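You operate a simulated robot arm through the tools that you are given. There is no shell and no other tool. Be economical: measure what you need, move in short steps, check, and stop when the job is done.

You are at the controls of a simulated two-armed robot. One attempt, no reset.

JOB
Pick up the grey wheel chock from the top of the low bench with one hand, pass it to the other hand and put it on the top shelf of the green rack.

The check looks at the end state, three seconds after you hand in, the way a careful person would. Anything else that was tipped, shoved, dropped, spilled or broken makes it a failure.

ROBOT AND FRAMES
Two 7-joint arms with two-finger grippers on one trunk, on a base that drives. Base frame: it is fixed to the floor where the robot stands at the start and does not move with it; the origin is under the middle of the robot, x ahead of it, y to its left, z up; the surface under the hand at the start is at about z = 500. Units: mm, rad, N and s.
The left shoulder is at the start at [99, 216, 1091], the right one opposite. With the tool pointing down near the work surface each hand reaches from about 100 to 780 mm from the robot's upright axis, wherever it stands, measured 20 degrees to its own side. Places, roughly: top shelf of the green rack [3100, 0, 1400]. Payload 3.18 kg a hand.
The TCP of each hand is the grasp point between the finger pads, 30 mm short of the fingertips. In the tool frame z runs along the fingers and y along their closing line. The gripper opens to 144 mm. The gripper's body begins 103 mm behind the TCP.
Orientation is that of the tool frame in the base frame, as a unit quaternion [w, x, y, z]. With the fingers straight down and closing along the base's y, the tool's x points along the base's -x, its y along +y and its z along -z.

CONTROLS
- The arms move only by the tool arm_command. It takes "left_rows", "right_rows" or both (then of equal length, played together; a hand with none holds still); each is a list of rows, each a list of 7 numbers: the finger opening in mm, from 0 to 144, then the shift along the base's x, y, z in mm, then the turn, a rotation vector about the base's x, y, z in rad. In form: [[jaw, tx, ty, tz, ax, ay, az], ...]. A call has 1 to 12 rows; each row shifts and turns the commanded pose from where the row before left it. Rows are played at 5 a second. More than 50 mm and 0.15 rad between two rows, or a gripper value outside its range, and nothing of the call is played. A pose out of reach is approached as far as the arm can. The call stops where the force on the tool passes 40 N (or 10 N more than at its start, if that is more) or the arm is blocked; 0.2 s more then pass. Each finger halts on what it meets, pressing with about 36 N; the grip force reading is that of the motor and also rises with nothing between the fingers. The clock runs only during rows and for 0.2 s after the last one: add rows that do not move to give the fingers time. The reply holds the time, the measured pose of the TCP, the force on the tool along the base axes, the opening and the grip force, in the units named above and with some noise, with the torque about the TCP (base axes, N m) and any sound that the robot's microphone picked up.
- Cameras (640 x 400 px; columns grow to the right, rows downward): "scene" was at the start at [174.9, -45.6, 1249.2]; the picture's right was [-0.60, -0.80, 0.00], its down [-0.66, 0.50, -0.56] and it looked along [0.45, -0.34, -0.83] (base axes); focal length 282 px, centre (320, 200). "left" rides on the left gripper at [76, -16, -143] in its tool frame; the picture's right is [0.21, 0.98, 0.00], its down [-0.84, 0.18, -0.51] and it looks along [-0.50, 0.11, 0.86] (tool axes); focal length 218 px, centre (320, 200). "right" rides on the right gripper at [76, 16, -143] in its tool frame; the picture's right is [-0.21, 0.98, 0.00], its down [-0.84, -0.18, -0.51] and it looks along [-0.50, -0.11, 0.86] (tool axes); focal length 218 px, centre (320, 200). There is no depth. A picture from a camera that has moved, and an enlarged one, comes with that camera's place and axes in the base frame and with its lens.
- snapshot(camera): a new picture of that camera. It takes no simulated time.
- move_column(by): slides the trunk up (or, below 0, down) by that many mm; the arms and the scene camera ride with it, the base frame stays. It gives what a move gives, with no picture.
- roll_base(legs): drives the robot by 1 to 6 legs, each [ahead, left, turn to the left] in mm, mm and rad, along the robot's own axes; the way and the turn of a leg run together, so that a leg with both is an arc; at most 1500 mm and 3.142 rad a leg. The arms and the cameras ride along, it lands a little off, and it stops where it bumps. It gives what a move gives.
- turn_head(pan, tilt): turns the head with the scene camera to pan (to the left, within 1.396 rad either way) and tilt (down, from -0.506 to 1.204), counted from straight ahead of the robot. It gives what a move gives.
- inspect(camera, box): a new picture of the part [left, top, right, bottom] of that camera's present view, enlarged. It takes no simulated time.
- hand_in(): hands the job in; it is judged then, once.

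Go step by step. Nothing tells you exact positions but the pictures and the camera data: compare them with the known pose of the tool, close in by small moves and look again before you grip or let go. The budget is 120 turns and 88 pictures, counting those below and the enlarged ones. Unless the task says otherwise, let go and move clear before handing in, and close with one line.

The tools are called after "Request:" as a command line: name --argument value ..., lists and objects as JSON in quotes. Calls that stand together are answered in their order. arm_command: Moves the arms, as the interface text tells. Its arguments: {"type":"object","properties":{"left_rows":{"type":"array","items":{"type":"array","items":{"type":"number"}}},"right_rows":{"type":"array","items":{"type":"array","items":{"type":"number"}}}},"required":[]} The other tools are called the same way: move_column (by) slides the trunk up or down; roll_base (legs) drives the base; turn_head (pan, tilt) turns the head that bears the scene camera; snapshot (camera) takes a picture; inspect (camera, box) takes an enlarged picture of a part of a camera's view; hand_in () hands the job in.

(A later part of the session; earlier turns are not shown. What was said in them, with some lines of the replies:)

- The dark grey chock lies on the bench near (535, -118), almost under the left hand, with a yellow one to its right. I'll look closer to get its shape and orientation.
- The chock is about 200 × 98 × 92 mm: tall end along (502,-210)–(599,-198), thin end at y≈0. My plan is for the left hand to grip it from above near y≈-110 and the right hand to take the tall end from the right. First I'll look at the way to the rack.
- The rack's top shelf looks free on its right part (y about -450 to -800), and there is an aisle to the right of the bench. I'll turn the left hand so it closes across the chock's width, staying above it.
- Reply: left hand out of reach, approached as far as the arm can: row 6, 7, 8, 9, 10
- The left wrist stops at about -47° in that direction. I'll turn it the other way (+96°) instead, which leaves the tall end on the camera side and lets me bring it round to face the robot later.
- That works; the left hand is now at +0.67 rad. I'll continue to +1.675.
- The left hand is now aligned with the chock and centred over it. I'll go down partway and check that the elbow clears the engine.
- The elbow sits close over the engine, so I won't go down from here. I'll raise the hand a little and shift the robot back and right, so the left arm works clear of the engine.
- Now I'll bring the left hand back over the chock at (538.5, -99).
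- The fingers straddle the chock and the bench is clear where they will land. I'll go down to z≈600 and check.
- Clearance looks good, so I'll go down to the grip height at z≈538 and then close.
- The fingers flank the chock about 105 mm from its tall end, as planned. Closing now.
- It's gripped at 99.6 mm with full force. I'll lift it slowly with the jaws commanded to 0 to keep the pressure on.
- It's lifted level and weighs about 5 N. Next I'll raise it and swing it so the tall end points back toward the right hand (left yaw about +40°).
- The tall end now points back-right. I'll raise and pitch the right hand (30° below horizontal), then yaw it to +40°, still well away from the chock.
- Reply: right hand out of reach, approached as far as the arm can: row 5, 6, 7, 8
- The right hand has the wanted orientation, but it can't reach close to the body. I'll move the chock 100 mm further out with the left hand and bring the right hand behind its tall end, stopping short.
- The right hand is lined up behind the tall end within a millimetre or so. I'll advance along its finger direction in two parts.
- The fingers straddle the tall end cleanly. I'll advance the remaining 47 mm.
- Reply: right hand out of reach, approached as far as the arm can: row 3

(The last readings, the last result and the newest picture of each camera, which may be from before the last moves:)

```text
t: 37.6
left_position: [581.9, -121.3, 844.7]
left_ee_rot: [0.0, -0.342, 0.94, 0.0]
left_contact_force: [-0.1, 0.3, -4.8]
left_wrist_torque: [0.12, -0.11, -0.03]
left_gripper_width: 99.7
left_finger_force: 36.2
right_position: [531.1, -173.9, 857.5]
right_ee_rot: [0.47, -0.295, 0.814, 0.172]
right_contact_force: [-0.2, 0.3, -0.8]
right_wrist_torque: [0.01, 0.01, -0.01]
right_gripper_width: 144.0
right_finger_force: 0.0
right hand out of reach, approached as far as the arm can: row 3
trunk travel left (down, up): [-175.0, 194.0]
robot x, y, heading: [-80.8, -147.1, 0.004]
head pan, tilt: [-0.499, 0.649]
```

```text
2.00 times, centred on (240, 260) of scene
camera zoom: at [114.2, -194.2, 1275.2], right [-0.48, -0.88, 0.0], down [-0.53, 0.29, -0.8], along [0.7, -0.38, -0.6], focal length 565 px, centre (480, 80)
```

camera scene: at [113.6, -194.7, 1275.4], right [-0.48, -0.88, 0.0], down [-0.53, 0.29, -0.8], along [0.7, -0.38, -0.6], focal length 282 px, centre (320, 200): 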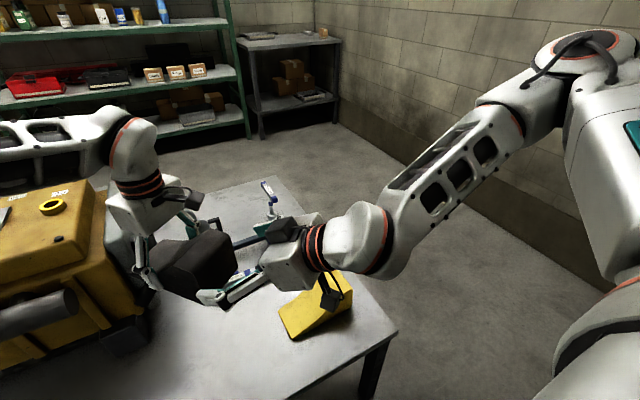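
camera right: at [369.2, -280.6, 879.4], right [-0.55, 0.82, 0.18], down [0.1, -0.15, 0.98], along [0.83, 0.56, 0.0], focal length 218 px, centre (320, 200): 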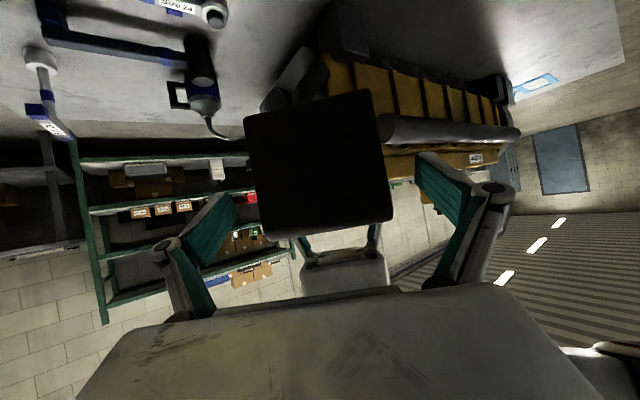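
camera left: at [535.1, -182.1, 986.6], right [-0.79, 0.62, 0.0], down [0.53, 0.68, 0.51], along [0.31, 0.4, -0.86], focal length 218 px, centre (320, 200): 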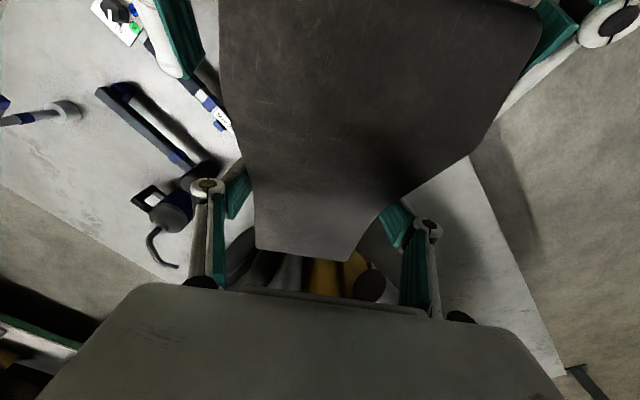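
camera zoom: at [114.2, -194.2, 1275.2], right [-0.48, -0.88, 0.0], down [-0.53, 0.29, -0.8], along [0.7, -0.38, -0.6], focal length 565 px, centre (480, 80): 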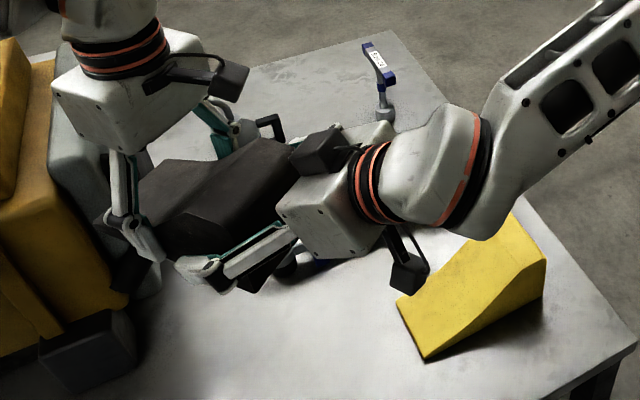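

The right hand ran out of reach about 7 mm short and 8 mm to one side. I'll bring the chock to it with the left hand instead.

Request:
arm_command --left_rows '[[0, 0, -5, 3.5, 0, 0, 0], [0, 0, -5, 3.5, 0, 0, 0], [0, 0, 0, 0, 0, 0, 0]]'

Request:
snapshot --camera "right"

```text
t: 38.4
left_position: [582.3, -131.0, 851.3]
left_ee_rot: [0.0, -0.342, 0.94, 0.0]
left_contact_force: [0.0, 0.0, -5.2]
left_wrist_torque: [0.11, -0.12, -0.02]
left_gripper_width: 99.5
left_finger_force: 36.1
right_position: [531.0, -174.5, 856.5]
right_ee_rot: [0.47, -0.295, 0.814, 0.172]
right_contact_force: [0.3, -0.2, 0.1]
right_wrist_torque: [-0.01, 0.06, 0.0]
right_gripper_width: 144.1
right_finger_force: 0.1
trunk travel left (down, up): [-175.0, 194.0]
robot x, y, heading: [-79.3, -151.2, -0.007]
head pan, tilt: [-0.499, 0.649]
```

```text
55 pictures are left
camera right: at [398.4, -265.6, 861.8], right [-0.55, 0.82, 0.18], down [0.1, -0.15, 0.98], along [0.83, 0.56, 0.0], focal length 218 px, centre (320, 200)
```

right: 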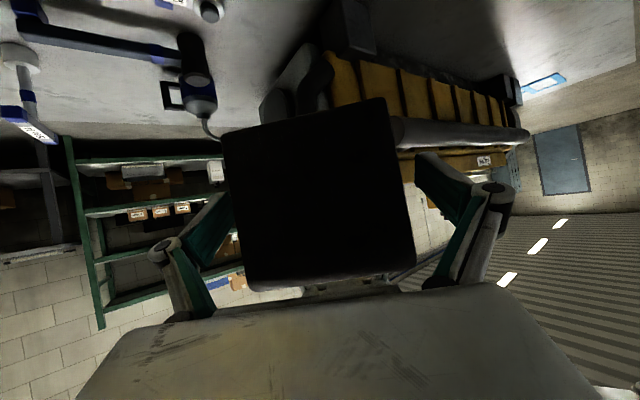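

Now centred, so I'll close the right hand on the tall end.

Request:
arm_command --right_rows '[[120, 0, 0, 0, 0, 0, 0], [105, 0, 0, 0, 0, 0, 0], [96, 0, 0, 0, 0, 0, 0], [80, 0, 0, 0, 0, 0, 0], [0, 0, 0, 0, 0, 0, 0], [0, 0, 0, 0, 0, 0, 0]]'

Request:
snapshot --camera "left"

```text
t: 39.8
left_position: [582.2, -129.8, 851.3]
left_ee_rot: [-0.001, -0.343, 0.939, 0.0]
left_contact_force: [2.6, -0.4, -5.7]
left_wrist_torque: [-0.03, -0.14, -0.13]
left_gripper_width: 99.7
left_finger_force: 35.9
right_position: [531.5, -174.4, 857.0]
right_ee_rot: [0.469, -0.295, 0.814, 0.172]
right_contact_force: [-2.1, 1.4, 1.2]
right_wrist_torque: [0.16, -0.02, 0.24]
right_gripper_width: 99.5
right_finger_force: 36.3
trunk travel left (down, up): [-175.0, 194.0]
robot x, y, heading: [-82.6, -146.5, -0.0]
head pan, tilt: [-0.499, 0.649]
```

```text
54 pictures are left
camera left: at [535.3, -191.7, 993.4], right [-0.79, 0.62, 0.0], down [0.53, 0.68, 0.51], along [0.31, 0.4, -0.86], focal length 218 px, centre (320, 200)
```

left: 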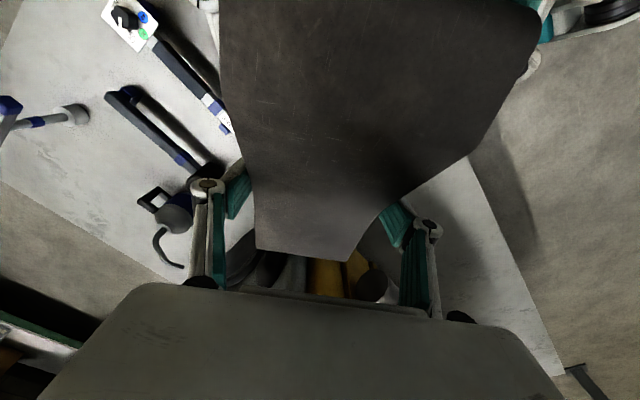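

Both hands now grip it at 99.5 mm with full force. I'll open the left hand, then raise it straight up.

Request:
arm_command --left_rows '[[110, 0, 0, 0, 0, 0, 0], [130, 0, 0, 0, 0, 0, 0], [144, 0, 0, 0, 0, 0, 0], [144, 0, 0, 0, 0, 0, 0]]' --right_rows '[[0, 0, 0, 0, 0, 0, 0], [0, 0, 0, 0, 0, 0, 0], [0, 0, 0, 0, 0, 0, 0], [0, 0, 0, 0, 0, 0, 0]]'

Request:
arm_command --left_rows '[[144, 0, 0, 30, 0, 0, 0], [144, 0, 0, 40, 0, 0, 0], [144, 0, 0, 40, 0, 0, 0], [144, 0, 0, 40, 0, 0, 0], [144, 0, 0, 0, 0, 0, 0]]'

Request:
snapshot --camera "scene"

```text
t: 40.8
left_position: [582.6, -130.6, 852.1]
left_ee_rot: [0.0, -0.342, 0.94, 0.0]
left_contact_force: [0.0, 0.4, -0.7]
left_wrist_torque: [0.02, 0.0, 0.05]
left_gripper_width: 143.9
left_finger_force: 0.1
right_position: [530.7, -175.5, 856.2]
right_ee_rot: [0.469, -0.296, 0.814, 0.172]
right_contact_force: [0.6, -0.8, -0.6]
right_wrist_torque: [-0.13, 0.14, -0.02]
right_gripper_width: 99.5
right_finger_force: 36.0
trunk travel left (down, up): [-175.0, 194.0]
robot x, y, heading: [-80.9, -149.6, -0.004]
head pan, tilt: [-0.499, 0.649]
```

```text
t: 42.0
left_position: [583.3, -131.3, 1000.7]
left_ee_rot: [-0.001, -0.342, 0.94, 0.001]
left_contact_force: [-0.6, -0.1, 0.3]
left_wrist_torque: [-0.02, 0.03, -0.01]
left_gripper_width: 144.0
left_finger_force: 0.1
right_position: [531.3, -174.2, 856.1]
right_ee_rot: [0.469, -0.296, 0.814, 0.173]
right_contact_force: [-0.3, -0.7, 0.1]
right_wrist_torque: [-0.12, 0.16, 0.05]
right_gripper_width: 99.4
right_finger_force: 35.9
trunk travel left (down, up): [-175.0, 194.0]
robot x, y, heading: [-80.7, -146.3, -0.002]
head pan, tilt: [-0.499, 0.649]
```

```text
53 pictures are left
camera scene: at [114.9, -194.1, 1274.9], right [-0.48, -0.88, 0.0], down [-0.53, 0.29, -0.8], along [0.7, -0.38, -0.61], focal length 282 px, centre (320, 200)
```

scene: 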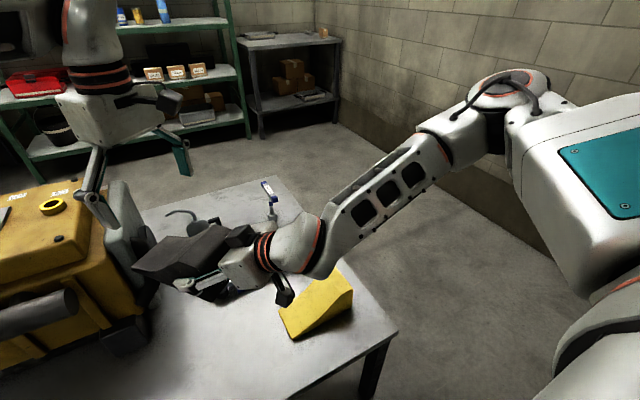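

The right hand now holds the chock alone and level. I'll move the left hand clear, then raise the chock.

Request:
arm_command --left_rows '[[144, 0, 0, 30, 0, 0, 0], [144, -10, 30, 0, 0, 0, 0], [144, -15, 35, 0, 0, 0, -0.1], [144, -15, 35, 0, 0, 0, -0.1], [144, -15, 35, 0, 0, 0, -0.1], [144, -15, 35, 0, 0, 0, -0.1], [144, -15, 35, 0, 0, 0, -0.1], [144, -15, 35, 0, 0, 0, -0.1], [144, -15, 35, 0, 0, 0, -0.1], [100, -15, 35, 0, 0, 0, 0], [50, 0, 0, 0, 0, 0, 0], [20, 0, 0, 0, 0, 0, 0]]'

Request:
arm_command --right_rows '[[0, 0, 0, 15, 0, 0, 0], [0, 0, 0, 25, 0, 0, 0], [0, 0, 0, 30, 0, 0, 0], [0, 0, 0, 30, 0, 0, 0], [0, 0, 0, 30, 0, 0, 0], [0, 0, 0, 0, 0, 0, 0]]'

Request:
snapshot --camera "scene"

```text
t: 44.6
left_position: [452.9, 178.3, 1031.4]
left_ee_rot: [-0.001, 0.001, 1.0, 0.001]
left_contact_force: [-0.6, -0.2, 1.1]
left_wrist_torque: [-0.01, -0.04, 0.01]
left_gripper_width: 20.2
left_finger_force: 0.0
right_position: [531.0, -173.7, 856.8]
right_ee_rot: [0.469, -0.295, 0.815, 0.171]
right_contact_force: [-0.3, 0.6, -0.1]
right_wrist_torque: [-0.12, 0.18, 0.0]
right_gripper_width: 99.9
right_finger_force: 35.7
trunk travel left (down, up): [-175.0, 194.0]
robot x, y, heading: [-81.1, -148.9, 0.002]
head pan, tilt: [-0.499, 0.649]
```

```text
t: 46.0
left_position: [453.6, 178.9, 1030.0]
left_ee_rot: [0.0, 0.001, 1.0, 0.0]
left_contact_force: [-0.4, -0.7, 0.0]
left_wrist_torque: [0.01, 0.01, 0.01]
left_gripper_width: 20.1
left_finger_force: 0.1
right_position: [532.6, -174.0, 986.3]
right_ee_rot: [0.47, -0.295, 0.814, 0.172]
right_contact_force: [0.5, 0.5, -5.1]
right_wrist_torque: [-0.08, 0.14, 0.03]
right_gripper_width: 99.6
right_finger_force: 35.9
trunk travel left (down, up): [-175.0, 194.0]
robot x, y, heading: [-81.5, -146.5, -0.001]
head pan, tilt: [-0.499, 0.649]
```

```text
52 pictures are left
camera scene: at [114.9, -194.3, 1274.9], right [-0.48, -0.88, 0.0], down [-0.53, 0.29, -0.8], along [0.7, -0.38, -0.61], focal length 282 px, centre (320, 200)
```

scene: 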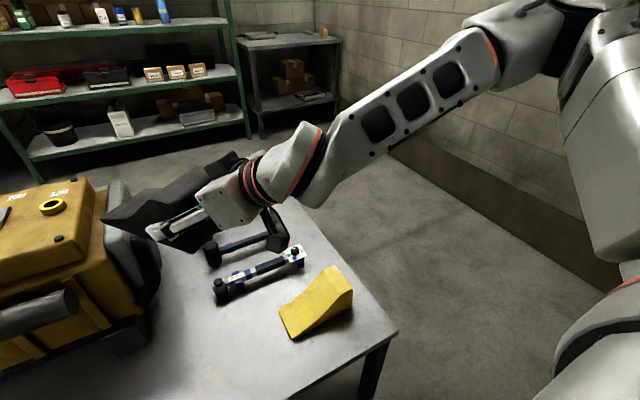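

The chock is secure (about 5 N felt) and the bench is undisturbed. Before driving around I'll check the aisle on the right.

Request:
turn_head --pan -1.39 --tilt 0.5

Request:
snapshot --camera "scene"

```text
t: 47.2
left_position: [453.8, 178.6, 1031.5]
left_ee_rot: [0.001, 0.001, 1.0, 0.0]
left_contact_force: [0.0, 0.0, 1.0]
left_wrist_torque: [-0.01, -0.02, 0.03]
left_gripper_width: 19.8
left_finger_force: 0.0
right_position: [530.6, -173.6, 986.9]
right_ee_rot: [0.469, -0.295, 0.814, 0.172]
right_contact_force: [-0.5, -1.0, -4.2]
right_wrist_torque: [-0.12, 0.16, 0.01]
right_gripper_width: 100.0
right_finger_force: 35.9
trunk travel left (down, up): [-175.0, 194.0]
robot x, y, heading: [-80.4, -153.7, -0.009]
head pan, tilt: [-1.389, 0.499]
```

```text
51 pictures are left
camera scene: at [54.4, -242.0, 1288.6], right [-0.98, -0.18, 0.0], down [-0.09, 0.47, -0.88], along [0.16, -0.86, -0.48], focal length 282 px, centre (320, 200)
```

scene: 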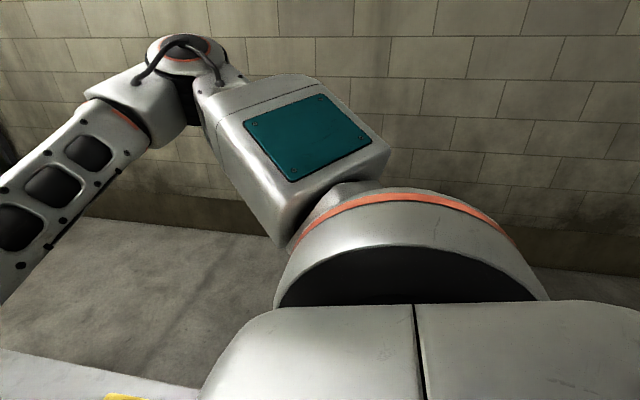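

The aisle is clear to a wall at about y = -1900. I'll back off slightly, slide right around the bench and drive forward partway.

Request:
roll_base --legs '[[-60, 0, 0], [0, -950, 0]]'

Request:
roll_base --legs '[[1000, 0, 0], [800, 0, 0]]'

Request:
turn_head --pan 0.3 --tilt 0.3

Request:
snapshot --camera "scene"

```text
t: 56.5
left_position: [389.4, -786.5, 1030.5]
left_ee_rot: [0.0, 0.005, 1.0, 0.0]
left_contact_force: [-0.2, -0.5, 1.1]
left_wrist_torque: [0.01, 0.01, 0.02]
left_gripper_width: 20.2
left_finger_force: 0.0
right_position: [466.7, -1140.0, 986.8]
right_ee_rot: [0.471, -0.293, 0.814, 0.171]
right_contact_force: [0.2, -0.8, -5.4]
right_wrist_torque: [-0.1, 0.15, 0.0]
right_gripper_width: 99.4
right_finger_force: 35.7
trunk travel left (down, up): [-175.0, 194.0]
robot x, y, heading: [-146.1, -1112.9, 0.001]
head pan, tilt: [-1.389, 0.499]
```

```text
t: 65.6
left_position: [2185.1, -791.0, 1030.6]
left_ee_rot: [0.0, 0.0, 1.0, 0.001]
left_contact_force: [0.2, 1.1, 0.2]
left_wrist_torque: [0.0, 0.03, 0.03]
left_gripper_width: 20.1
left_finger_force: 0.1
right_position: [2264.0, -1143.3, 986.6]
right_ee_rot: [0.469, -0.296, 0.814, 0.172]
right_contact_force: [-0.2, -0.7, -6.3]
right_wrist_torque: [-0.16, 0.16, -0.02]
right_gripper_width: 99.7
right_finger_force: 36.0
trunk travel left (down, up): [-175.0, 194.0]
robot x, y, heading: [1650.9, -1118.9, -0.001]
head pan, tilt: [-1.389, 0.499]
```

```text
t: 67.3
left_position: [2184.6, -790.3, 1030.3]
left_ee_rot: [0.0, 0.0, 1.0, 0.0]
left_contact_force: [0.9, 0.4, 0.0]
left_wrist_torque: [-0.02, 0.02, 0.02]
left_gripper_width: 20.0
left_finger_force: 0.1
right_position: [2263.9, -1143.9, 987.3]
right_ee_rot: [0.469, -0.296, 0.814, 0.172]
right_contact_force: [0.0, 0.0, -4.9]
right_wrist_torque: [-0.11, 0.13, 0.04]
right_gripper_width: 99.7
right_finger_force: 35.6
trunk travel left (down, up): [-175.0, 194.0]
robot x, y, heading: [1651.2, -1122.1, 0.0]
head pan, tilt: [0.3, 0.3]
```

```text
50 pictures are left
camera scene: at [1860.2, -1095.6, 1307.0], right [0.3, -0.96, 0.0], down [-0.28, -0.09, -0.96], along [0.91, 0.28, -0.3], focal length 282 px, centre (320, 200)
```

scene: 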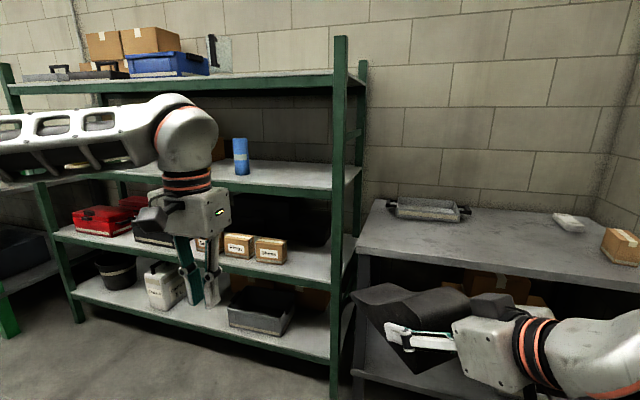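

I'm facing the rack; its front edge is near x≈2850, and the free part of the top shelf is about y -380 to -820. I'll raise the trunk, slide left and look at the top shelf.

Request:
move_column --by 193

Request:
roll_base --legs '[[0, 700, 0]]'

Request:
turn_head --pan -0.1 --tilt 0.1

Request:
snapshot --camera "scene"

```text
t: 69.4
left_position: [2179.9, -790.8, 1239.7]
left_ee_rot: [0.019, -0.002, 1.0, 0.001]
left_contact_force: [-0.3, 0.2, 0.0]
left_wrist_torque: [0.0, 0.0, -0.03]
left_gripper_width: 19.8
left_finger_force: 0.1
right_position: [2263.6, -1143.9, 1179.3]
right_ee_rot: [0.468, -0.296, 0.815, 0.171]
right_contact_force: [-0.6, 0.8, -5.2]
right_wrist_torque: [-0.14, 0.13, -0.01]
right_gripper_width: 99.4
right_finger_force: 35.8
trunk travel left (down, up): [-368.0, 1.0]
robot x, y, heading: [1651.2, -1121.4, 0.001]
head pan, tilt: [0.3, 0.3]
```

```text
t: 76.0
left_position: [2180.3, -97.7, 1241.8]
left_ee_rot: [0.018, -0.001, 1.0, 0.0]
left_contact_force: [-1.1, 0.3, -0.2]
left_wrist_torque: [0.01, -0.01, 0.02]
left_gripper_width: 20.0
left_finger_force: 0.1
right_position: [2264.0, -451.0, 1180.3]
right_ee_rot: [0.469, -0.295, 0.815, 0.172]
right_contact_force: [0.0, -0.3, -5.5]
right_wrist_torque: [-0.07, 0.16, 0.04]
right_gripper_width: 99.6
right_finger_force: 35.8
trunk travel left (down, up): [-368.0, 1.0]
robot x, y, heading: [1653.9, -425.3, 0.003]
head pan, tilt: [0.3, 0.3]
```

```text
t: 76.8
left_position: [2179.4, -96.8, 1240.6]
left_ee_rot: [0.018, 0.0, 1.0, -0.001]
left_contact_force: [0.1, 0.7, -0.3]
left_wrist_torque: [0.01, -0.01, -0.03]
left_gripper_width: 20.2
left_finger_force: 0.0
right_position: [2264.9, -450.5, 1178.9]
right_ee_rot: [0.468, -0.296, 0.815, 0.172]
right_contact_force: [0.1, 0.6, -5.6]
right_wrist_torque: [-0.08, 0.17, 0.01]
right_gripper_width: 99.6
right_finger_force: 35.6
trunk travel left (down, up): [-368.0, 1.0]
robot x, y, heading: [1651.5, -427.9, 0.004]
head pan, tilt: [-0.099, 0.099]
```

```text
49 pictures are left
camera scene: at [1785.7, -438.0, 1523.6], right [-0.1, -0.99, 0.0], down [-0.1, 0.01, -0.99], along [0.99, -0.1, -0.1], focal length 282 px, centre (320, 200)
```

scene: 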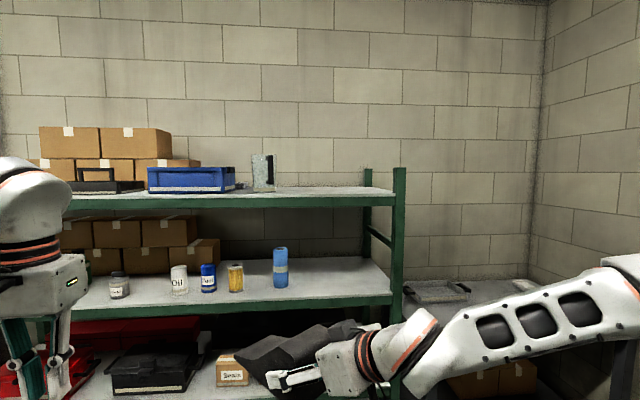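

The shelf surface seems to be at about z 1430 and the rack runs from about x 2850 to 3300. I'll straighten the right hand (yaw 0) and raise the chock above shelf height, still away from the rack.

Request:
arm_command --right_rows '[[0, 0, -22, 33, 0, 0, -0.0698], [0, 0, -22, 33, 0, 0, -0.0698], [0, 0, -22, 33, 0, 0, -0.0698], [0, 0, -22, 33, 0, 0, -0.0698], [0, 0, -22, 33, 0, 0, -0.0698], [0, 0, -22, 33, 0, 0, -0.0698], [0, 0, -22, 33, 0, 0, -0.0698], [0, 0, -22, 33, 0, 0, -0.0698], [0, 0, -22, 33, 0, 0, -0.0698], [0, 0, -22, 33, 0, 0, -0.0698], [0, 0, 0, 0, 0, 0, 0]]'

Request:
snapshot --camera "scene"

Request:
snapshot --camera "right"

```text
t: 79.2
left_position: [2180.1, -99.8, 1241.3]
left_ee_rot: [0.018, 0.0, 1.0, 0.0]
left_contact_force: [-0.2, -0.5, 0.0]
left_wrist_torque: [-0.01, -0.01, 0.01]
left_gripper_width: 20.1
left_finger_force: 0.1
right_position: [2263.7, -670.5, 1509.9]
right_ee_rot: [0.499, 0.001, 0.866, 0.001]
right_contact_force: [-0.3, 0.8, -4.4]
right_wrist_torque: [-0.02, 0.18, 0.0]
right_gripper_width: 99.5
right_finger_force: 36.1
trunk travel left (down, up): [-368.0, 1.0]
robot x, y, heading: [1654.7, -426.3, -0.004]
head pan, tilt: [-0.099, 0.099]
```

```text
48 pictures are left
camera scene: at [1786.0, -438.1, 1523.6], right [-0.1, -0.99, 0.0], down [-0.1, 0.01, -0.99], along [0.99, -0.1, -0.1], focal length 282 px, centre (320, 200)
```

scene: 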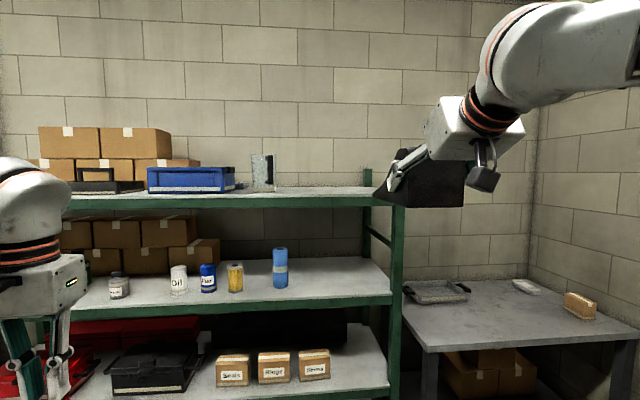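

```text
47 pictures are left
camera right: at [2104.6, -654.6, 1514.6], right [0.11, 0.98, 0.18], down [-0.02, -0.18, 0.98], along [0.99, -0.11, 0.0], focal length 218 px, centre (320, 200)
```

right: 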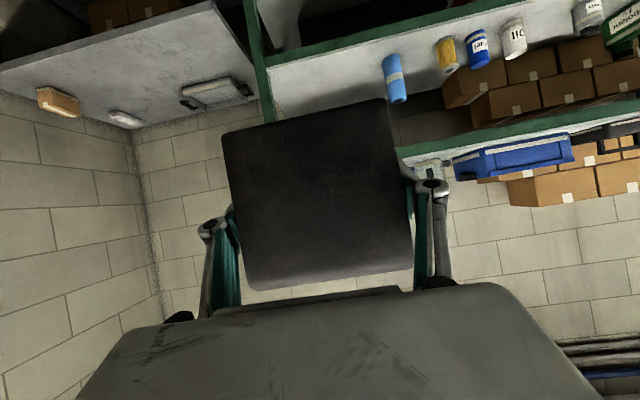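

The arm reaches fine. Before driving to the rack I must tuck the left hand back so it won't run into the shelves.

Request:
arm_command --left_rows '[[20, -25, 0, 0, 0, 0, 0], [20, -25, 0, 0, 0, 0, 0], [20, -25, 0, 0, 0, 0, 0], [20, -25, 0, 0, 0, 0, 0], [20, -25, 0, 0, 0, 0, 0], [20, -25, 0, 0, 0, 0, 0], [20, -25, 0, 0, 0, 0, 0], [20, -25, 0, 0, 0, 0, 0], [20, 0, 0, 0, 0, 0, 0]]'

Request:
turn_head --pan 0.8 --tilt 0.5

Request:
snapshot --camera "scene"

```text
t: 81.2
left_position: [1979.8, -98.8, 1241.3]
left_ee_rot: [0.017, 0.0, 1.0, 0.0]
left_contact_force: [-0.1, 0.4, 0.5]
left_wrist_torque: [0.0, 0.05, 0.0]
left_gripper_width: 20.0
left_finger_force: 0.1
right_position: [2265.3, -672.1, 1509.6]
right_ee_rot: [0.499, 0.001, 0.867, 0.001]
right_contact_force: [0.5, -0.2, -5.9]
right_wrist_torque: [-0.01, 0.18, 0.02]
right_gripper_width: 99.5
right_finger_force: 36.4
trunk travel left (down, up): [-368.0, 1.0]
robot x, y, heading: [1656.6, -424.5, -0.001]
head pan, tilt: [-0.099, 0.099]
```

```text
t: 82.4
left_position: [1981.2, -98.3, 1241.1]
left_ee_rot: [0.018, 0.0, 1.0, 0.0]
left_contact_force: [0.4, 0.0, 0.2]
left_wrist_torque: [0.02, 0.03, -0.01]
left_gripper_width: 20.2
left_finger_force: 0.0
right_position: [2264.5, -670.9, 1509.2]
right_ee_rot: [0.499, 0.0, 0.867, 0.001]
right_contact_force: [-1.1, -1.2, -4.9]
right_wrist_torque: [0.01, 0.19, -0.03]
right_gripper_width: 99.9
right_finger_force: 35.8
trunk travel left (down, up): [-368.0, 1.0]
robot x, y, heading: [1652.2, -425.5, -0.001]
head pan, tilt: [0.799, 0.499]
```

```text
46 pictures are left
camera scene: at [1757.6, -363.9, 1486.6], right [0.72, -0.7, 0.0], down [-0.33, -0.34, -0.88], along [0.61, 0.63, -0.48], focal length 282 px, centre (320, 200)
```

scene: 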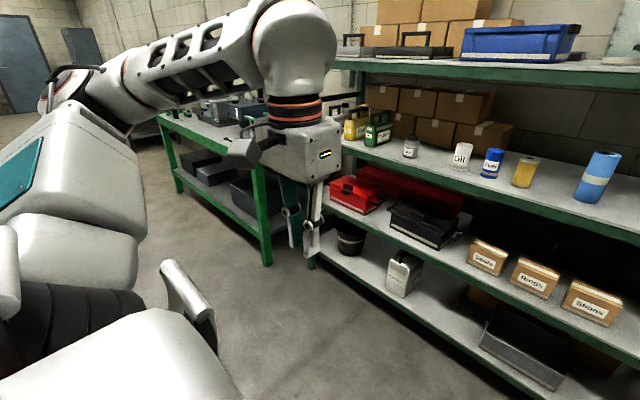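

The left arm is tucked well back. I'll shift left 70 mm, raise the chock 30 mm and drive forward partway, then look at the shelf height.

Request:
arm_command --right_rows '[[0, 0, 0, 15, 0, 0, 0], [0, 0, 0, 15, 0, 0, 0], [0, 0, 0, 0, 0, 0, 0]]'

Request:
roll_base --legs '[[0, 70, 0], [400, 0, 0]]'

Request:
turn_head --pan -0.3 --tilt 0.1

Request:
snapshot --camera "scene"

Request:
snapshot --camera "right"

```text
t: 83.2
left_position: [1981.7, -97.7, 1240.2]
left_ee_rot: [0.018, 0.0, 1.0, 0.001]
left_contact_force: [0.2, -0.8, -0.4]
left_wrist_torque: [0.02, 0.02, -0.01]
left_gripper_width: 19.7
left_finger_force: 0.0
right_position: [2263.3, -671.0, 1538.4]
right_ee_rot: [0.499, 0.001, 0.867, 0.0]
right_contact_force: [-0.2, 0.1, -6.0]
right_wrist_torque: [0.0, 0.2, 0.0]
right_gripper_width: 99.5
right_finger_force: 36.1
trunk travel left (down, up): [-368.0, 1.0]
robot x, y, heading: [1654.5, -427.1, 0.002]
head pan, tilt: [0.799, 0.499]
```

```text
t: 86.6
left_position: [2382.8, -28.7, 1240.8]
left_ee_rot: [0.018, 0.0, 1.0, 0.001]
left_contact_force: [0.6, -0.5, 0.1]
left_wrist_torque: [0.0, 0.0, -0.03]
left_gripper_width: 20.0
left_finger_force: 0.0
right_position: [2665.7, -603.0, 1538.4]
right_ee_rot: [0.499, 0.001, 0.867, 0.001]
right_contact_force: [-0.3, 0.2, -5.9]
right_wrist_torque: [0.02, 0.19, 0.02]
right_gripper_width: 99.8
right_finger_force: 36.3
trunk travel left (down, up): [-368.0, 1.0]
robot x, y, heading: [2051.4, -352.3, 0.002]
head pan, tilt: [0.799, 0.499]
```

```text
t: 87.9
left_position: [2381.3, -29.1, 1241.1]
left_ee_rot: [0.018, 0.0, 1.0, 0.0]
left_contact_force: [-0.2, 0.3, -0.3]
left_wrist_torque: [0.02, 0.01, 0.03]
left_gripper_width: 19.9
left_finger_force: 0.1
right_position: [2664.4, -602.9, 1537.9]
right_ee_rot: [0.499, 0.001, 0.867, 0.001]
right_contact_force: [-0.2, -0.1, -5.1]
right_wrist_torque: [-0.03, 0.17, 0.0]
right_gripper_width: 99.6
right_finger_force: 36.0
trunk travel left (down, up): [-368.0, 1.0]
robot x, y, heading: [2055.2, -359.1, 0.001]
head pan, tilt: [-0.3, 0.099]
```

```text
45 pictures are left
camera scene: at [2183.4, -387.5, 1523.6], right [-0.3, -0.95, 0.0], down [-0.1, 0.03, -0.99], along [0.95, -0.3, -0.1], focal length 282 px, centre (320, 200)
```

scene: 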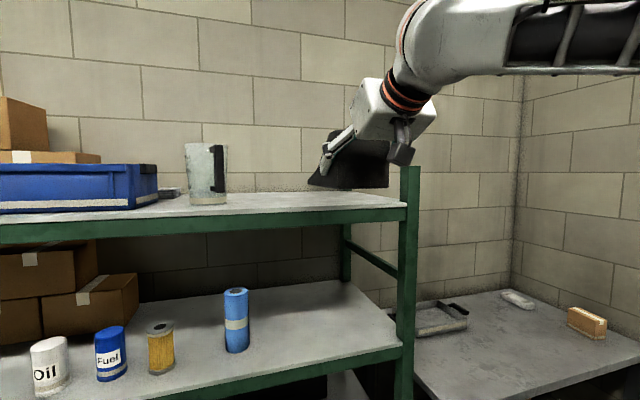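

```text
44 pictures are left
camera right: at [2505.4, -585.9, 1544.5], right [0.11, 0.98, 0.18], down [-0.02, -0.18, 0.98], along [0.99, -0.11, 0.0], focal length 218 px, centre (320, 200)
```

right: 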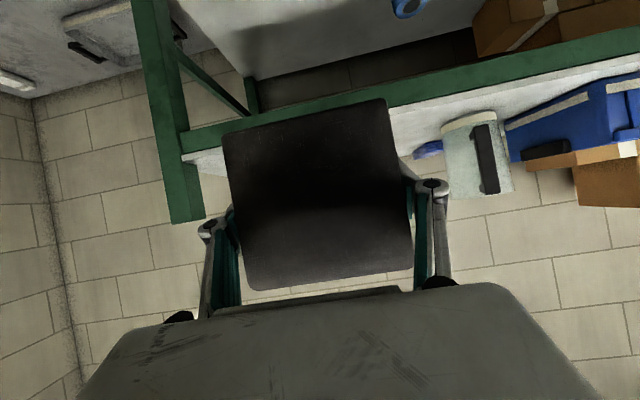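

The shelf surface is near z≈1425 with a jug around (3125,-312). The chock at y≈-603 is well clear of it. I'll drive forward 285 mm with the chock well above the shelf.

Request:
roll_base --legs '[[285, 0, 0]]'

Request:
turn_head --pan -0.45 --tilt 0.15

Request:
snapshot --camera "scene"

Request:
snapshot --camera "right"

```text
t: 89.9
left_position: [2669.2, -29.0, 1242.1]
left_ee_rot: [0.019, 0.002, 1.0, 0.0]
left_contact_force: [0.5, -0.1, 0.1]
left_wrist_torque: [0.03, 0.05, -0.02]
left_gripper_width: 20.3
left_finger_force: 0.0
right_position: [2950.8, -604.6, 1539.4]
right_ee_rot: [0.499, 0.002, 0.867, 0.001]
right_contact_force: [0.3, 1.0, -6.3]
right_wrist_torque: [-0.02, 0.22, 0.01]
right_gripper_width: 99.6
right_finger_force: 36.4
trunk travel left (down, up): [-368.0, 1.0]
robot x, y, heading: [2339.9, -358.4, -0.006]
head pan, tilt: [-0.3, 0.099]
```

```text
t: 90.6
left_position: [2667.1, -30.7, 1240.9]
left_ee_rot: [0.018, 0.001, 1.0, 0.0]
left_contact_force: [-0.1, 0.1, 0.6]
left_wrist_torque: [-0.02, 0.0, 0.03]
left_gripper_width: 20.1
left_finger_force: 0.1
right_position: [2948.8, -602.9, 1538.3]
right_ee_rot: [0.5, 0.003, 0.866, 0.0]
right_contact_force: [0.4, 0.5, -5.5]
right_wrist_torque: [-0.03, 0.16, 0.0]
right_gripper_width: 99.6
right_finger_force: 36.2
trunk travel left (down, up): [-368.0, 1.0]
robot x, y, heading: [2338.7, -358.0, 0.001]
head pan, tilt: [-0.45, 0.15]
```

```text
43 pictures are left
camera scene: at [2464.4, -401.7, 1519.0], right [-0.44, -0.9, 0.0], down [-0.13, 0.07, -0.99], along [0.89, -0.43, -0.15], focal length 282 px, centre (320, 200)
```

scene: 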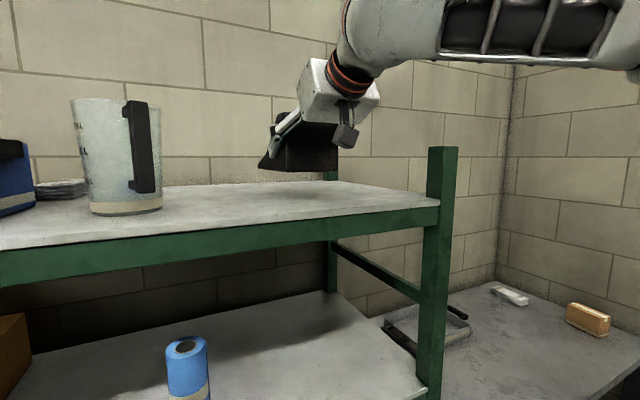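

```text
42 pictures are left
camera right: at [2790.5, -587.6, 1544.1], right [0.11, 0.98, 0.18], down [-0.02, -0.18, 0.98], along [0.99, -0.11, 0.0], focal length 218 px, centre (320, 200)
```

right: 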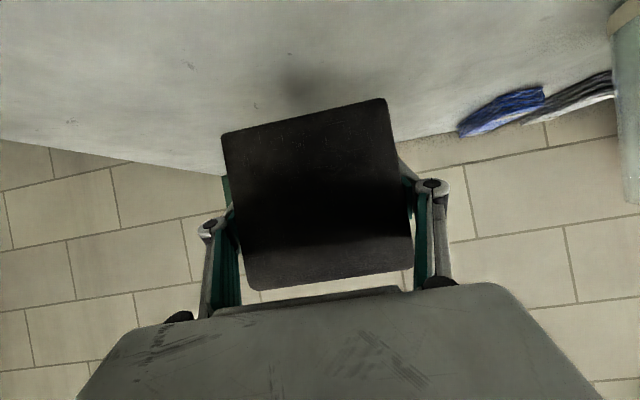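

The chock is over the free part of the shelf. I'll lower it 50 mm and look at the gap and level.

Request:
arm_command --right_rows '[[0, 0, 0, -15, 0, 0, 0], [0, 0, 0, -15, 0, 0, 0], [0, 0, 0, -10, 0, 0, 0], [0, 0, 0, -8, 0, 0, 0], [0, 0, 0, 0, 0, 0, 0]]'

Request:
inspect --camera "scene" --box '[200, 80, 440, 230]'

```text
t: 91.8
left_position: [2668.6, -29.5, 1240.5]
left_ee_rot: [0.018, 0.002, 1.0, 0.0]
left_contact_force: [-0.2, -0.3, -0.3]
left_wrist_torque: [0.0, -0.01, -0.03]
left_gripper_width: 19.7
left_finger_force: 0.1
right_position: [2950.2, -604.6, 1490.2]
right_ee_rot: [0.499, 0.001, 0.867, 0.001]
right_contact_force: [-0.5, 0.6, -5.7]
right_wrist_torque: [0.03, 0.26, -0.02]
right_gripper_width: 99.6
right_finger_force: 35.7
trunk travel left (down, up): [-368.0, 1.0]
robot x, y, heading: [2342.8, -354.7, -0.003]
head pan, tilt: [-0.45, 0.15]
```

```text
2.67 times, centred on (320, 155) of scene
camera zoom: at [2464.2, -401.7, 1519.0], right [-0.44, -0.9, 0.0], down [-0.13, 0.07, -0.99], along [0.89, -0.43, -0.15], focal length 753 px, centre (320, 320)
```

zoom: 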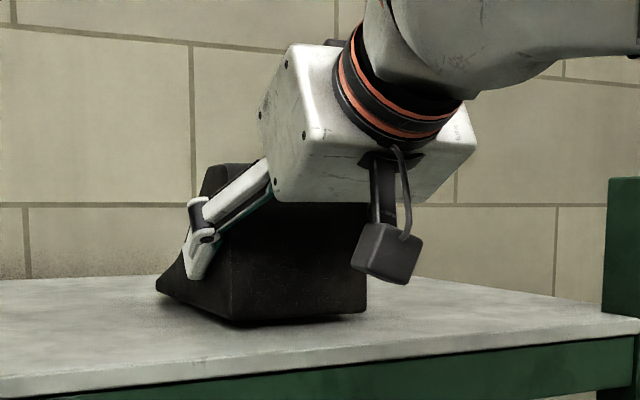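

A small gap remains and the chock looks level. I'll lower in small steps, watching the vertical force.

Request:
arm_command --right_rows '[[0, 0, 0, -4, 0, 0, 0], [0, 0, 0, -4, 0, 0, 0], [0, 0, 0, 0, 0, 0, 0]]'

Request:
inspect --camera "scene" --box '[220, 130, 380, 230]'

```text
t: 92.6
left_position: [2668.2, -29.7, 1242.3]
left_ee_rot: [0.018, 0.001, 1.0, 0.0]
left_contact_force: [-0.2, -0.1, 0.5]
left_wrist_torque: [0.02, -0.04, 0.0]
left_gripper_width: 20.0
left_finger_force: 0.1
right_position: [2949.0, -604.3, 1484.3]
right_ee_rot: [0.502, 0.001, 0.865, 0.0]
right_contact_force: [4.3, -1.1, 4.9]
right_wrist_torque: [-0.35, -0.74, 0.11]
right_gripper_width: 99.8
right_finger_force: 36.2
trunk travel left (down, up): [-368.0, 1.0]
robot x, y, heading: [2338.5, -360.3, -0.004]
head pan, tilt: [-0.45, 0.15]
```

```text
4.00 times, centred on (300, 180) of scene
camera zoom: at [2463.8, -401.4, 1519.1], right [-0.44, -0.9, 0.0], down [-0.13, 0.07, -0.99], along [0.89, -0.43, -0.15], focal length 1130 px, centre (400, 280)
```

zoom: 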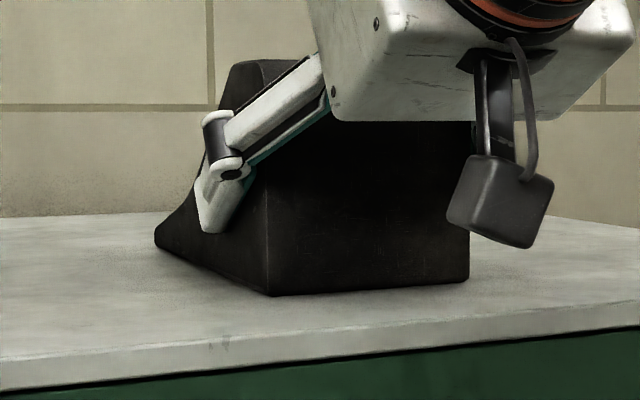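

Contact was felt first at the thin end, so the chock is slightly nose-down. I'll pitch it a touch nose-up while settling.

Request:
arm_command --right_rows '[[0, 0, 0, 0, 0.003, -0.01, 0], [0, 0, 0, -0.5, 0.003, -0.01, 0], [0, 0, 0, 0, 0, 0, 0]]'

Request:
inspect --camera "scene" --box '[220, 130, 380, 230]'

```text
t: 93.4
left_position: [2667.8, -29.6, 1241.3]
left_ee_rot: [0.019, 0.0, 1.0, 0.0]
left_contact_force: [-0.7, -0.8, -0.6]
left_wrist_torque: [0.03, -0.02, -0.01]
left_gripper_width: 19.9
left_finger_force: 0.1
right_position: [2948.9, -604.9, 1485.9]
right_ee_rot: [0.509, 0.003, 0.861, 0.002]
right_contact_force: [5.2, -3.3, 16.9]
right_wrist_torque: [-1.26, -0.29, 0.25]
right_gripper_width: 99.6
right_finger_force: 36.0
trunk travel left (down, up): [-368.0, 1.0]
robot x, y, heading: [2340.7, -357.4, -0.004]
head pan, tilt: [-0.45, 0.15]
```

```text
4.00 times, centred on (300, 180) of scene
camera zoom: at [2463.3, -401.5, 1519.1], right [-0.44, -0.9, 0.0], down [-0.13, 0.07, -0.99], along [0.89, -0.43, -0.15], focal length 1130 px, centre (400, 280)
```

zoom: 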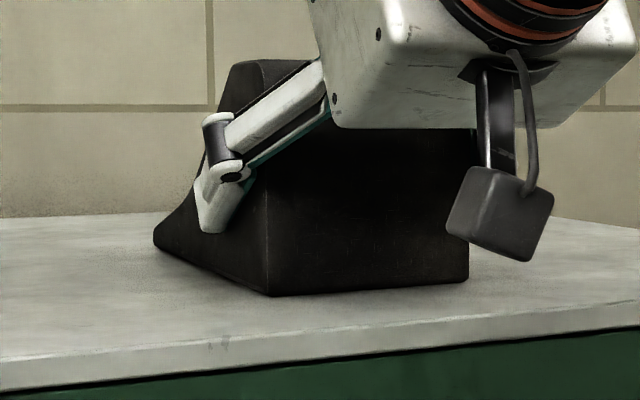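

The right edge carries the load now, since my small roll went the wrong way. I'll correct it and ease off slightly.

Request:
arm_command --right_rows '[[0, 0, 0, 0.5, -0.008, 0, 0], [0, 0, 0, 0.5, -0.006, 0, 0], [0, 0, 0, 0, 0, 0, 0]]'

```text
t: 94.2
left_position: [2667.4, -30.2, 1241.7]
left_ee_rot: [0.018, 0.001, 1.0, 0.001]
left_contact_force: [0.0, -0.4, -0.3]
left_wrist_torque: [0.0, 0.01, -0.02]
left_gripper_width: 20.5
left_finger_force: 0.0
right_position: [2949.1, -605.0, 1484.5]
right_ee_rot: [0.509, 0.001, 0.861, -0.002]
right_contact_force: [7.4, -1.2, 18.7]
right_wrist_torque: [1.14, -0.33, -0.15]
right_gripper_width: 99.7
right_finger_force: 36.1
trunk travel left (down, up): [-368.0, 1.0]
robot x, y, heading: [2340.6, -355.6, -0.009]
head pan, tilt: [-0.45, 0.15]
```

That overshot a little, so I'll go back by half.

Request:
arm_command --right_rows '[[0, -0.3, 0, 0.7, 0.0068, 0, 0], [0, 0, 0, 0, 0, 0, 0], [0, 0, 0, 0, 0, 0, 0]]'

```text
t: 95.0
left_position: [2667.9, -29.8, 1241.3]
left_ee_rot: [0.018, 0.001, 1.0, 0.001]
left_contact_force: [-0.1, 0.7, -0.1]
left_wrist_torque: [-0.04, 0.03, -0.01]
left_gripper_width: 19.9
left_finger_force: 0.1
right_position: [2950.1, -603.5, 1484.7]
right_ee_rot: [0.508, 0.001, 0.861, 0.0]
right_contact_force: [7.1, 0.2, 15.6]
right_wrist_torque: [0.97, -0.32, -0.3]
right_gripper_width: 99.6
right_finger_force: 36.4
trunk travel left (down, up): [-368.0, 1.0]
robot x, y, heading: [2338.5, -359.9, -0.007]
head pan, tilt: [-0.45, 0.15]
```

The chock is flat on the shelf to within a fraction of a millimetre. I'll open the right hand slowly.

Request:
arm_command --right_rows '[[97, 0, 0, 0.5, 0, 0, 0], [100, 0, 0, 0, 0, 0, 0], [104, 0, 0, 0, 0, 0, 0], [112, 0, 0, 0, 0, 0, 0], [125, 0, 0, 0, 0, 0, 0], [140, 0, 0, 0, 0, 0, 0], [140, 0, 0, 0, 0, 0, 0]]'

Request:
snapshot --camera "right"

Request:
inspect --camera "scene" --box '[200, 80, 440, 230]'

```text
t: 96.6
left_position: [2666.8, -30.7, 1241.1]
left_ee_rot: [0.018, 0.001, 1.0, -0.001]
left_contact_force: [0.0, -1.0, -0.2]
left_wrist_torque: [0.01, 0.01, 0.0]
left_gripper_width: 20.1
left_finger_force: 0.1
right_position: [2950.3, -604.4, 1484.9]
right_ee_rot: [0.509, 0.002, 0.86, -0.001]
right_contact_force: [0.2, 0.3, 0.3]
right_wrist_torque: [0.0, 0.04, 0.02]
right_gripper_width: 140.1
right_finger_force: 0.1
trunk travel left (down, up): [-368.0, 1.0]
robot x, y, heading: [2335.8, -358.6, -0.001]
head pan, tilt: [-0.45, 0.15]
```

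```text
38 pictures are left
camera right: at [2789.6, -587.5, 1487.2], right [0.1, 0.98, 0.18], down [-0.04, -0.18, 0.98], along [0.99, -0.11, 0.02], focal length 218 px, centre (320, 200)
```

right: 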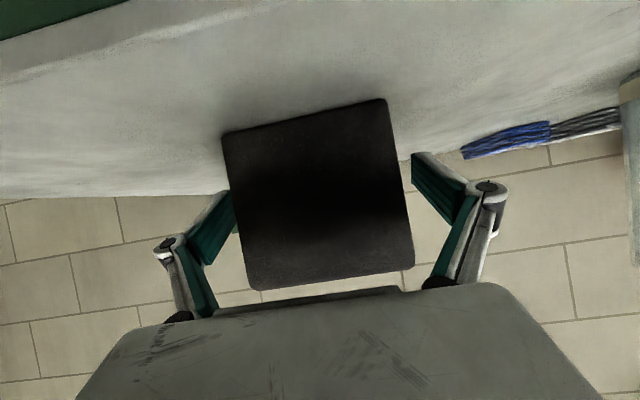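

```text
2.67 times, centred on (320, 155) of scene
camera zoom: at [2463.7, -401.5, 1519.0], right [-0.44, -0.9, 0.0], down [-0.13, 0.07, -0.99], along [0.89, -0.43, -0.15], focal length 753 px, centre (320, 320)
```

zoom: 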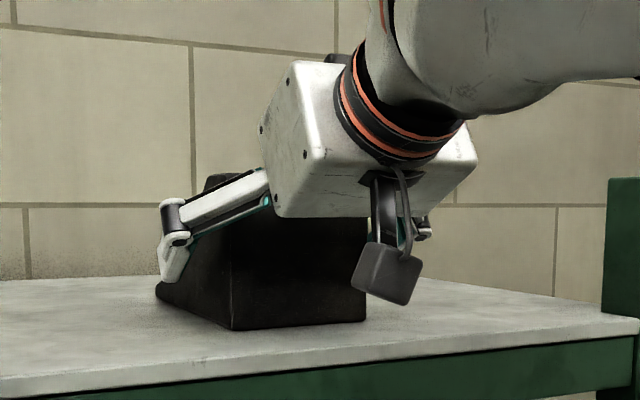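

The chock is released and stands flat. I'll withdraw the hand along its finger direction, then back the robot off and check.

Request:
arm_command --right_rows '[[140, -17, 0, 10, 0, 0, 0], [140, -21, 0, 12.5, 0, 0, 0], [140, -21, 0, 12.5, 0, 0, 0], [140, -21, 0, 12.5, 0, 0, 0], [140, -21, 0, 12.5, 0, 0, 0], [140, 0, 0, 0, 0, 0, 0]]'

Request:
roll_base --legs '[[-250, 0, 0]]'

Request:
snapshot --camera "scene"

Request:
snapshot --camera "right"

```text
t: 98.0
left_position: [2668.9, -30.5, 1241.7]
left_ee_rot: [0.018, 0.001, 1.0, 0.0]
left_contact_force: [0.1, 0.1, 0.6]
left_wrist_torque: [0.0, 0.03, -0.01]
left_gripper_width: 20.0
left_finger_force: 0.1
right_position: [2849.8, -604.5, 1545.1]
right_ee_rot: [0.507, 0.001, 0.862, 0.0]
right_contact_force: [0.3, -0.8, 1.4]
right_wrist_torque: [0.01, 0.06, 0.01]
right_gripper_width: 140.3
right_finger_force: 0.0
trunk travel left (down, up): [-368.0, 1.0]
robot x, y, heading: [2337.4, -357.0, -0.007]
head pan, tilt: [-0.45, 0.15]
```

```text
t: 99.8
left_position: [2418.0, -29.0, 1241.2]
left_ee_rot: [0.019, 0.0, 1.0, 0.0]
left_contact_force: [-0.4, 0.1, -0.7]
left_wrist_torque: [0.01, -0.02, 0.0]
left_gripper_width: 20.0
left_finger_force: 0.1
right_position: [2597.9, -603.6, 1544.9]
right_ee_rot: [0.508, 0.001, 0.862, 0.0]
right_contact_force: [-0.3, -0.2, 0.2]
right_wrist_torque: [0.0, 0.02, 0.01]
right_gripper_width: 139.8
right_finger_force: 0.1
trunk travel left (down, up): [-368.0, 1.0]
robot x, y, heading: [2086.7, -355.8, -0.004]
head pan, tilt: [-0.45, 0.15]
```

```text
36 pictures are left
camera scene: at [2213.0, -400.6, 1519.1], right [-0.44, -0.9, 0.0], down [-0.13, 0.07, -0.99], along [0.89, -0.43, -0.15], focal length 282 px, centre (320, 200)
```

scene: 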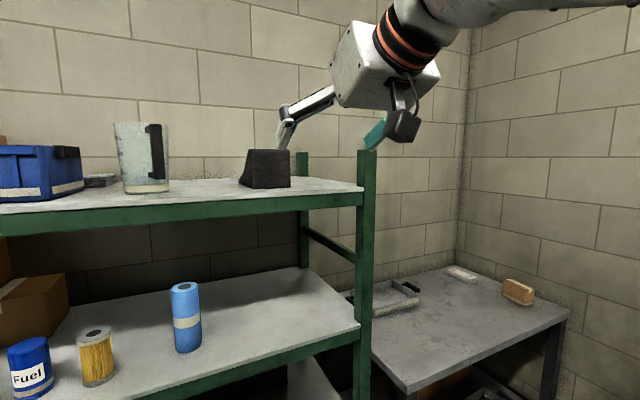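

```text
35 pictures are left
camera right: at [2438.1, -586.5, 1547.5], right [0.1, 0.98, 0.18], down [-0.04, -0.18, 0.98], along [0.99, -0.11, 0.02], focal length 218 px, centre (320, 200)
```

right: 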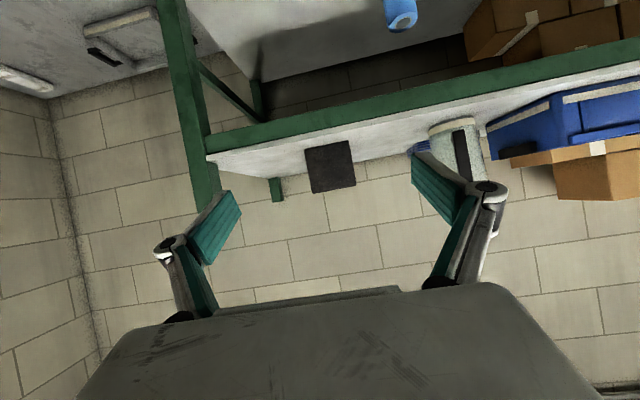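

The grey chock stands flat on the top shelf, both hands are clear of it, and nothing else on the shelf was touched. Handing in.

Request:
hand_in

```text
The job is handed in.
```

The grey chock was picked up with the left hand, passed to the right and set flat on the green rack's top shelf. Nothing else appears to have been disturbed.
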